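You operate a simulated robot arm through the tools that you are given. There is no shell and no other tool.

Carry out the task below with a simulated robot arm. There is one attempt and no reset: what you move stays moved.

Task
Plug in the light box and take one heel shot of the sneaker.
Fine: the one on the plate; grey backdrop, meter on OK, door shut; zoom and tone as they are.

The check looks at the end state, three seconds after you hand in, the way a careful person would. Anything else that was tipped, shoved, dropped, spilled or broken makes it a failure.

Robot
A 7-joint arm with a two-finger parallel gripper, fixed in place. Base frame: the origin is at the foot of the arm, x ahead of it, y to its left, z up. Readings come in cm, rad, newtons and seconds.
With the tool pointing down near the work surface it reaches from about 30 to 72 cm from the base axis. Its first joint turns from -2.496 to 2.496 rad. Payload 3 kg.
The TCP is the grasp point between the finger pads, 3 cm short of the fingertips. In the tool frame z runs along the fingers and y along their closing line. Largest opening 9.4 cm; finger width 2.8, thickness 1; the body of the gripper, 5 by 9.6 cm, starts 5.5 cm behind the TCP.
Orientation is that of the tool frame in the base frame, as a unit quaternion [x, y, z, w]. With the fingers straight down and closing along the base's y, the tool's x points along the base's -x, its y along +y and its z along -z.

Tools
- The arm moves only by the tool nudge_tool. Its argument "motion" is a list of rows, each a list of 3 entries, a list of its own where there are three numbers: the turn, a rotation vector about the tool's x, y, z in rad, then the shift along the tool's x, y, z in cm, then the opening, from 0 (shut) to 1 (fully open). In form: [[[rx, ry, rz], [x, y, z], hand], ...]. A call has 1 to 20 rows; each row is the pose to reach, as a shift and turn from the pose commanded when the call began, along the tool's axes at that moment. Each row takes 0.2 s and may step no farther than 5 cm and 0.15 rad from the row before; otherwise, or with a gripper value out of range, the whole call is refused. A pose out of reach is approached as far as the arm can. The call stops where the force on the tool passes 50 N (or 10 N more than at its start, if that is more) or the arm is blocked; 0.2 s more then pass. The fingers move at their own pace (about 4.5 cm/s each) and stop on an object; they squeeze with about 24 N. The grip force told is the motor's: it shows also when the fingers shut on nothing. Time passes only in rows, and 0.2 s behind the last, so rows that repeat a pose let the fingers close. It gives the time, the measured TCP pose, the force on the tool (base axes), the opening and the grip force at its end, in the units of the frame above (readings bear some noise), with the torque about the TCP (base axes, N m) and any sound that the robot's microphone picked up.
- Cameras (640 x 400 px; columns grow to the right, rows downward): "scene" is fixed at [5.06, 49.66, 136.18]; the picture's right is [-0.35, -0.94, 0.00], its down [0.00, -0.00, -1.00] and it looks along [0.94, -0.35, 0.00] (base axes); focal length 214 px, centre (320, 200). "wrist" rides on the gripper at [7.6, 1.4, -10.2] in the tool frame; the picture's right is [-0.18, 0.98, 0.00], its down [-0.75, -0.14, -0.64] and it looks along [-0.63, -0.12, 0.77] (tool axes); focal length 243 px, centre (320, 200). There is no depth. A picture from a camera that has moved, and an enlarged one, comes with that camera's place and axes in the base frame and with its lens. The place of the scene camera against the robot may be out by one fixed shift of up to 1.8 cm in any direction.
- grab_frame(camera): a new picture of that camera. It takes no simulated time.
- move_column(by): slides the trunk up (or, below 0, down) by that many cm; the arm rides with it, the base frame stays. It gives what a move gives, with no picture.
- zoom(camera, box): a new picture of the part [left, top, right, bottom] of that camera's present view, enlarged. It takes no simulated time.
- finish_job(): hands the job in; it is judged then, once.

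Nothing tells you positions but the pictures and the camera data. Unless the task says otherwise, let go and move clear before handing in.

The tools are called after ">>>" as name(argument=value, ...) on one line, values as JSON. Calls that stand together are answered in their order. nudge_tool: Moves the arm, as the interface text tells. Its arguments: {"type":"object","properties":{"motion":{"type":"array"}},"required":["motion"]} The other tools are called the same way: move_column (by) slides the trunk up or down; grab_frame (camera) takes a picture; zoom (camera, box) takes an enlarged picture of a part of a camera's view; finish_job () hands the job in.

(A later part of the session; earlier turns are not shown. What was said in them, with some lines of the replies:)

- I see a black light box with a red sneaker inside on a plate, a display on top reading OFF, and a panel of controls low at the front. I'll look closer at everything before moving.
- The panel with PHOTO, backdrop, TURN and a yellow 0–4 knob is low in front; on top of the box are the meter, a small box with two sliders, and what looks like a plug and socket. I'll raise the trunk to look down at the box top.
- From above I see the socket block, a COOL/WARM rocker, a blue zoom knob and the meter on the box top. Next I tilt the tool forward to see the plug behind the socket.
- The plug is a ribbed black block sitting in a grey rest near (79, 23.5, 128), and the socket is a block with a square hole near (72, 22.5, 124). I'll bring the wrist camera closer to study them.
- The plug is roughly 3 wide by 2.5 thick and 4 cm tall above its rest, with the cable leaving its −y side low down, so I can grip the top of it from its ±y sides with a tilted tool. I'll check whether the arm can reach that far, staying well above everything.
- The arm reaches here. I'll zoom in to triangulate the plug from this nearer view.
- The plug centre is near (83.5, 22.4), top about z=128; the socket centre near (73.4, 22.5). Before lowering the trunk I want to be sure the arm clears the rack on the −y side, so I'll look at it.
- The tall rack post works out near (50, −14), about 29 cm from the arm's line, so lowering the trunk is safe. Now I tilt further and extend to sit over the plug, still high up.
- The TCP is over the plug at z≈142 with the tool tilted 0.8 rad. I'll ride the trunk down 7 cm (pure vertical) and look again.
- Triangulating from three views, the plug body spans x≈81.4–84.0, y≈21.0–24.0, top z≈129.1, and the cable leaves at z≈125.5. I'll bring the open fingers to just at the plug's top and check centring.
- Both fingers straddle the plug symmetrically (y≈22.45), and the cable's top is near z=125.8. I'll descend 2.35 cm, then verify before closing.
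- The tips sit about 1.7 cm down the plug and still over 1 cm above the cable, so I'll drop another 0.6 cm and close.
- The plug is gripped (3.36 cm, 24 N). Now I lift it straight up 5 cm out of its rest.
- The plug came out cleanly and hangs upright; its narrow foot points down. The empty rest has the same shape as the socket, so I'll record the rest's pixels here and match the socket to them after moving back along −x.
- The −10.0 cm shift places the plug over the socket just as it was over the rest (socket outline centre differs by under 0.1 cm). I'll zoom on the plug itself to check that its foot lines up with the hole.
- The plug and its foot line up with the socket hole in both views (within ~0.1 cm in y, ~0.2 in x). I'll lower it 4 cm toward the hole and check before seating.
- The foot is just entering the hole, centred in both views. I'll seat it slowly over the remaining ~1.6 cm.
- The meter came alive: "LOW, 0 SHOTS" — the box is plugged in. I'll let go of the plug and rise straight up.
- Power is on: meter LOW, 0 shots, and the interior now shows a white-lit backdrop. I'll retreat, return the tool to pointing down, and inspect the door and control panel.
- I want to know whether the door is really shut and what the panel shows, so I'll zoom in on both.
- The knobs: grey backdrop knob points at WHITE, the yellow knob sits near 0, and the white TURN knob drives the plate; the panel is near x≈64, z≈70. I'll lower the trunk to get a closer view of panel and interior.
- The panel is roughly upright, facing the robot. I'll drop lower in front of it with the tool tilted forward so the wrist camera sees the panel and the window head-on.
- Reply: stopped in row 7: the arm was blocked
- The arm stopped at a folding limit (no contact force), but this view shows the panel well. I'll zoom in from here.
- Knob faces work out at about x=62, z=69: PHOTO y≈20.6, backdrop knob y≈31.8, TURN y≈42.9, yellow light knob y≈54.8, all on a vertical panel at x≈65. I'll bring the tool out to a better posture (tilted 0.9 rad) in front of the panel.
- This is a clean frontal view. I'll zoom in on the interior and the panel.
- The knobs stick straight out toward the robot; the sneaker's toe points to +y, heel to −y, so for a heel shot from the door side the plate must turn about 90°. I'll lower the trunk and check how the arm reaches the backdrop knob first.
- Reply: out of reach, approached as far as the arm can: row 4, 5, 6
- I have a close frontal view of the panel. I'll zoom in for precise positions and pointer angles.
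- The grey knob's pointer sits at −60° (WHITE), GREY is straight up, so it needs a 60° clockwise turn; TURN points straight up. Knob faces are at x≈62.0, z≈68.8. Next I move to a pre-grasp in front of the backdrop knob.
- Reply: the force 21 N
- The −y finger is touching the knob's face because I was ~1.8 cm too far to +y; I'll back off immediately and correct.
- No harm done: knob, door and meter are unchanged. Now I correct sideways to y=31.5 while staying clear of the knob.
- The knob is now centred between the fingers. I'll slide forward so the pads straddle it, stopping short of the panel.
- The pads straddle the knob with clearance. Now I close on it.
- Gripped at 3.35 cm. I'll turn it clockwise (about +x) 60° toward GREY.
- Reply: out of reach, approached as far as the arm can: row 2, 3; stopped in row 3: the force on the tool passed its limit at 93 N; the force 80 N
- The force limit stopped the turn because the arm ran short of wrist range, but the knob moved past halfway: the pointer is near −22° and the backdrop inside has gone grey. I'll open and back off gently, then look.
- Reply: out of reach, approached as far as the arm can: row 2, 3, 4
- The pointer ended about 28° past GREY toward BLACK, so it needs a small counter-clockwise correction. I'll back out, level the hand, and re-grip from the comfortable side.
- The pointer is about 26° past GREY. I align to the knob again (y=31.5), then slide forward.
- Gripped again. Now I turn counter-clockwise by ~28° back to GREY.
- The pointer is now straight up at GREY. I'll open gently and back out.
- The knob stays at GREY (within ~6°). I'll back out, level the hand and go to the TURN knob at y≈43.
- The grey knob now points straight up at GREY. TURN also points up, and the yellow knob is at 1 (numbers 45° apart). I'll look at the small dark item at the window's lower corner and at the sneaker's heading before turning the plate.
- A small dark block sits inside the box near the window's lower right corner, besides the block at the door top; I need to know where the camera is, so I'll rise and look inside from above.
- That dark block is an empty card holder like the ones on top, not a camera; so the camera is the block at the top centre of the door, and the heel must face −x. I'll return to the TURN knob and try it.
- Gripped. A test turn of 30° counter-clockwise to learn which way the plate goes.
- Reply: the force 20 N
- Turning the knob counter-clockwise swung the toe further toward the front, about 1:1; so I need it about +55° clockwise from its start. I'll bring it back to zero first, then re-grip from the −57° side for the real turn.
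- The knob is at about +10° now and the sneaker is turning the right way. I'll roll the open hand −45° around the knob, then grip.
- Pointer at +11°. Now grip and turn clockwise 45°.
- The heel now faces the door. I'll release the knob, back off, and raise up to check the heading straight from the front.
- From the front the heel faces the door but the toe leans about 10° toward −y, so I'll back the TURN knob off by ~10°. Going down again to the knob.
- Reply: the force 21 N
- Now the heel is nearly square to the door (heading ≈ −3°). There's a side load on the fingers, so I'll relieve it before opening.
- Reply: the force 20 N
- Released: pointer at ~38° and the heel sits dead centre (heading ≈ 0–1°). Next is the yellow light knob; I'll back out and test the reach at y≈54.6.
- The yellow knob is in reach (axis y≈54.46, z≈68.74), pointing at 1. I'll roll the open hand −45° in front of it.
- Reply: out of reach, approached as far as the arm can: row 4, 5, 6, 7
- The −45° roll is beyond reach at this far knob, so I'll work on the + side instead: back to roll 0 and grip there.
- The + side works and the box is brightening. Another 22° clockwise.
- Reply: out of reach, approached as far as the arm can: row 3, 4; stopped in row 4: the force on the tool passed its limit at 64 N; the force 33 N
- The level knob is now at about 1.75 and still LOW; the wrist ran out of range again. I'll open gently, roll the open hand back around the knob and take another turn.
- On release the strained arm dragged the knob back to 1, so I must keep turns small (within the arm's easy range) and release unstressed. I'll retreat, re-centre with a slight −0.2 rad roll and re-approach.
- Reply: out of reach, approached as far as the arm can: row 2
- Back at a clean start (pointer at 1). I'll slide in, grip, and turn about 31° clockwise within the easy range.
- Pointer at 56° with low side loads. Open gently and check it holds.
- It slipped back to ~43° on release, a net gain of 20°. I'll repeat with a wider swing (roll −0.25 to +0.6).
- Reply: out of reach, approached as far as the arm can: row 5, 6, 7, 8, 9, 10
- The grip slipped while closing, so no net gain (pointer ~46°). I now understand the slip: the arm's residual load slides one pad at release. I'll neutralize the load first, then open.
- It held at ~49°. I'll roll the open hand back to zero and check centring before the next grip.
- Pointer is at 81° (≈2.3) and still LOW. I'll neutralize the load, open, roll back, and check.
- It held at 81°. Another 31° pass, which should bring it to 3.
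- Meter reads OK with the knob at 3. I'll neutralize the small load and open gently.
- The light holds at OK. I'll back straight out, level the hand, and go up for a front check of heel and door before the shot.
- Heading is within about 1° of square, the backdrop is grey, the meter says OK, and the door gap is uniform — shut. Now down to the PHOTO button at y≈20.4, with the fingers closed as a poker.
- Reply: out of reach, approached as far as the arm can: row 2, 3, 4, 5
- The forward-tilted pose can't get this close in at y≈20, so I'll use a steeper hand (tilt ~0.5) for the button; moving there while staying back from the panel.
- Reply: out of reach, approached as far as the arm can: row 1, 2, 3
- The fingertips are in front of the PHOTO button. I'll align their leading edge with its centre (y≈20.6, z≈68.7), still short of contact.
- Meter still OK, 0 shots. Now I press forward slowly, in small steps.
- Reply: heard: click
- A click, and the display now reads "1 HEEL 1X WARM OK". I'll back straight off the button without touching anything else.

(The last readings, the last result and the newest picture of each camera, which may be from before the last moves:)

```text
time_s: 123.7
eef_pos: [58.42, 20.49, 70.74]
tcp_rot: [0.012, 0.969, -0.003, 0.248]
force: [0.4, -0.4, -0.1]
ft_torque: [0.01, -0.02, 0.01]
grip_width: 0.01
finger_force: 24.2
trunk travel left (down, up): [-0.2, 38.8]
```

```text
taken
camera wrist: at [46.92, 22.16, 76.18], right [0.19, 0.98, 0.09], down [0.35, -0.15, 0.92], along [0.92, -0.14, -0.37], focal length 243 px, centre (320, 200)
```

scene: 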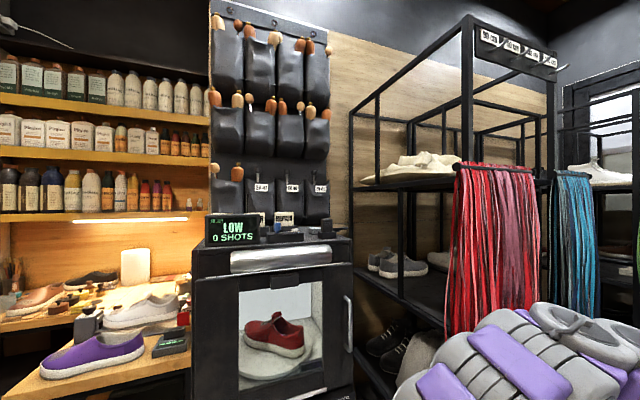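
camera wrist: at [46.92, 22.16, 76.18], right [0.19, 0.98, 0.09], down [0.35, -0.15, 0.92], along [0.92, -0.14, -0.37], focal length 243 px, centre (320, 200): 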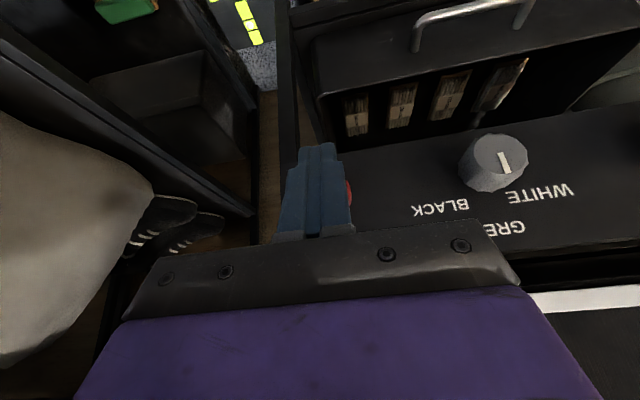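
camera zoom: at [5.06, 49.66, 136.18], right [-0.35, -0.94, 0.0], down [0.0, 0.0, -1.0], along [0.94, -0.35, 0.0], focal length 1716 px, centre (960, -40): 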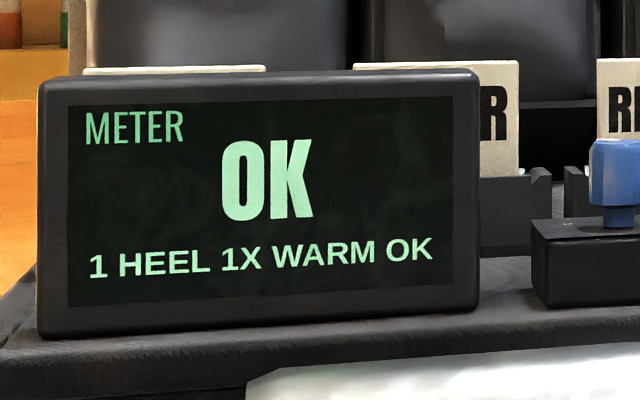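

Exactly one shot: HEEL, 1X, WARM, OK, with the backdrop knob on GREY. I'll raise clear of the box and do a final check of the whole scene.

>>> move_column(by=30)

>>> nudge_tool(motion=[[[0, 0.12, 0], [2.0, 0.5, -3.5], 0.3], [[0, 0.24, 0], [4.0, 1.0, -7.0], 0.3], [[0, 0.36, 0], [6.0, 1.5, -10.5], 0.3], [[0, 0.48, 0], [8.0, 2.0, -14.0], 0.3], [[0, 0.48, 0], [8.0, 2.0, -14.0], 0.3]])

>>> grab_frame(camera="scene")

>>> grab_frame(camera="wrist")

>>> zoom(camera="scene", box=[190, 190, 360, 400])

```text
time_s: 126.7
eef_pos: [58.47, 20.63, 100.72]
tcp_rot: [0.012, 0.969, -0.003, 0.248]
force: [0.2, -1.2, -0.7]
ft_torque: [-0.02, -0.03, 0.02]
grip_width: 0.0
finger_force: 24.3
trunk travel left (down, up): [-30.2, 8.8]
```

```text
time_s: 127.8
eef_pos: [44.57, 22.84, 108.98]
tcp_rot: [0.012, 1.0, 0.0, 0.01]
force: [-0.2, -0.5, 0.4]
ft_torque: [0.02, -0.02, 0.02]
grip_width: 2.82
finger_force: 0.1
trunk travel left (down, up): [-30.2, 8.8]
```

```text
taken
```

scene: 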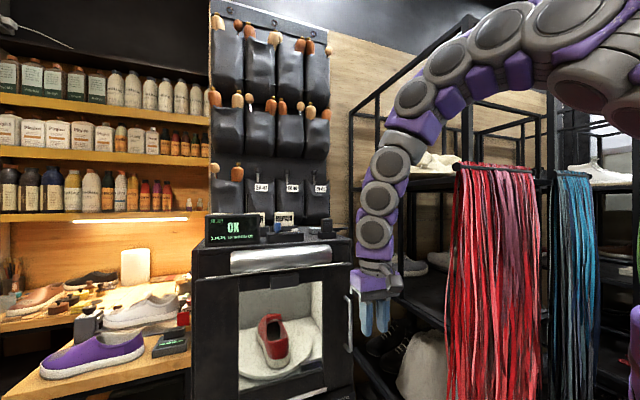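

```text
taken
camera wrist: at [36.92, 24.46, 119.26], right [0.21, 0.98, 0.0], down [0.74, -0.16, 0.66], along [0.64, -0.13, -0.75], focal length 243 px, centre (320, 200)
```

wrist: 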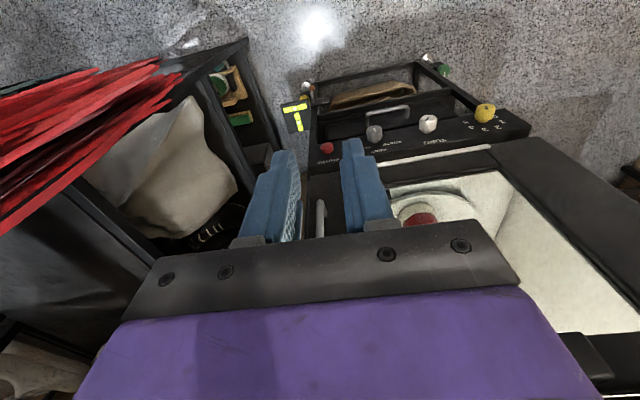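

```text
1.90 times, centred on (275, 295) of scene
camera zoom: at [5.06, 49.66, 136.18], right [-0.35, -0.94, 0.0], down [0.0, 0.0, -1.0], along [0.94, -0.35, 0.0], focal length 408 px, centre (406, 19)
```

zoom: 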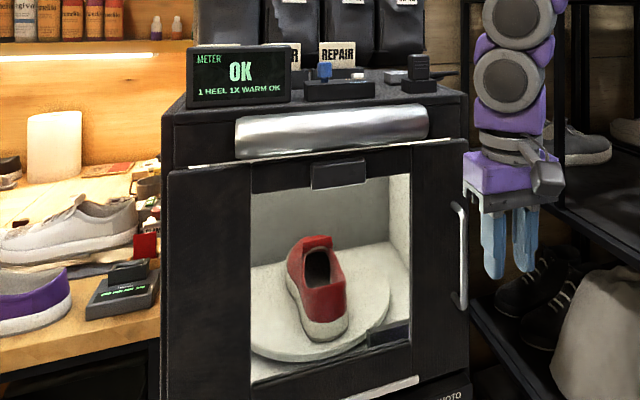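

Everything looks right. One last careful check that the door's handle edge is flush.

>>> zoom(camera="scene", box=[325, 235, 365, 275])

>>> zoom(camera="scene", box=[185, 240, 225, 280])

>>> zoom(camera="wrist", box=[290, 90, 420, 230])

```text
10.00 times, centred on (345, 255) of scene
camera zoom: at [5.06, 49.66, 136.18], right [-0.35, -0.94, 0.0], down [0.0, 0.0, -1.0], along [0.94, -0.35, 0.0], focal length 2145 px, centre (70, -350)
```

zoom: 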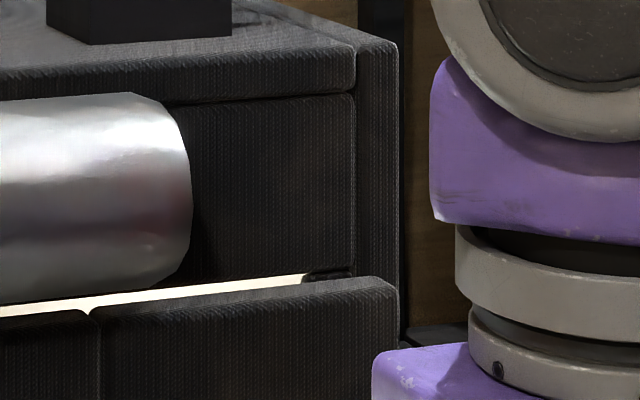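

```text
10.00 times, centred on (205, 260) of scene
camera zoom: at [5.06, 49.66, 136.18], right [-0.35, -0.94, 0.0], down [0.0, 0.0, -1.0], along [0.94, -0.35, 0.0], focal length 2145 px, centre (1470, -400)
```

zoom: 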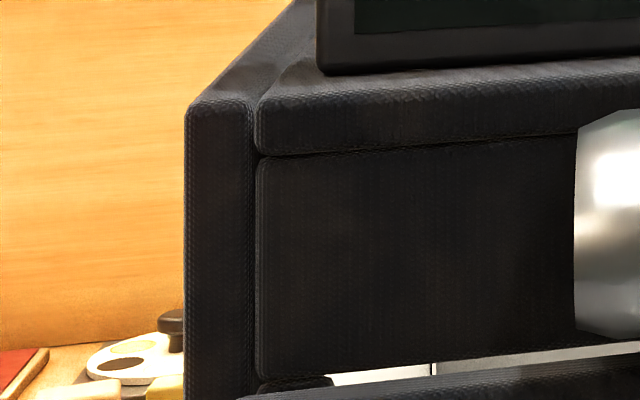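

```text
2.86 times, centred on (355, 160) of wrist
camera zoom: at [36.92, 24.46, 119.26], right [0.21, 0.98, 0.0], down [0.74, -0.16, 0.66], along [0.64, -0.13, -0.75], focal length 693 px, centre (220, 314)
```

zoom: 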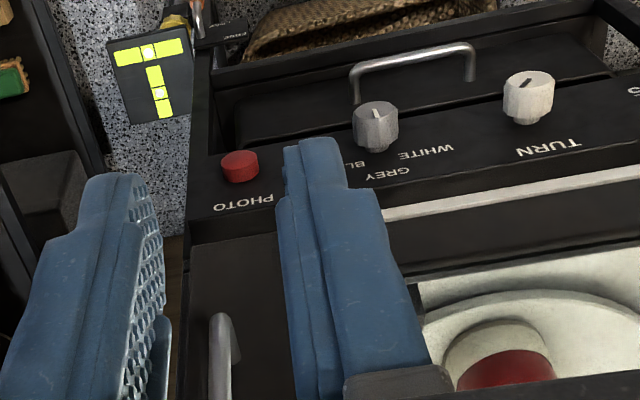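

The door's bottom strip runs parallel to the panel to within about half a degree, so I take the door as shut. The plug is seated, the backdrop is grey, and the meter reads OK with one heel shot at 1X WARM. The hand is empty and clear of everything, so I'm handing in.

>>> finish_job()

```text
The job is handed in.
```

The light box is plugged in and has taken exactly one shot. The display reads "1 HEEL 1X WARM OK", and I've handed the job in.

- **Plug:** it is out of its rest and seated in the socket; the meter came on as it went in.
- **Backdrop:** the knob points straight up at GREY. My first turn on it hit the force limit at about 93 N and overshot towards BLACK, so I turned it back. The box didn't appear to move.
- **Light level:** the meter reads OK with the yellow knob at 3. It was LOW at 1.
- **Sneaker:** the plate is turned so the heel faces the door, within about a degree as far as I could measure.
- **Door:** I never touched it. I checked it only from pictures; its bottom edge runs parallel to the panel, so I take it as shut.
- **Zoom and tone:** I left both alone; the shot was taken at 1X and WARM.

Nothing else looked disturbed in the last pictures, and the hand is empty and clear of the box.
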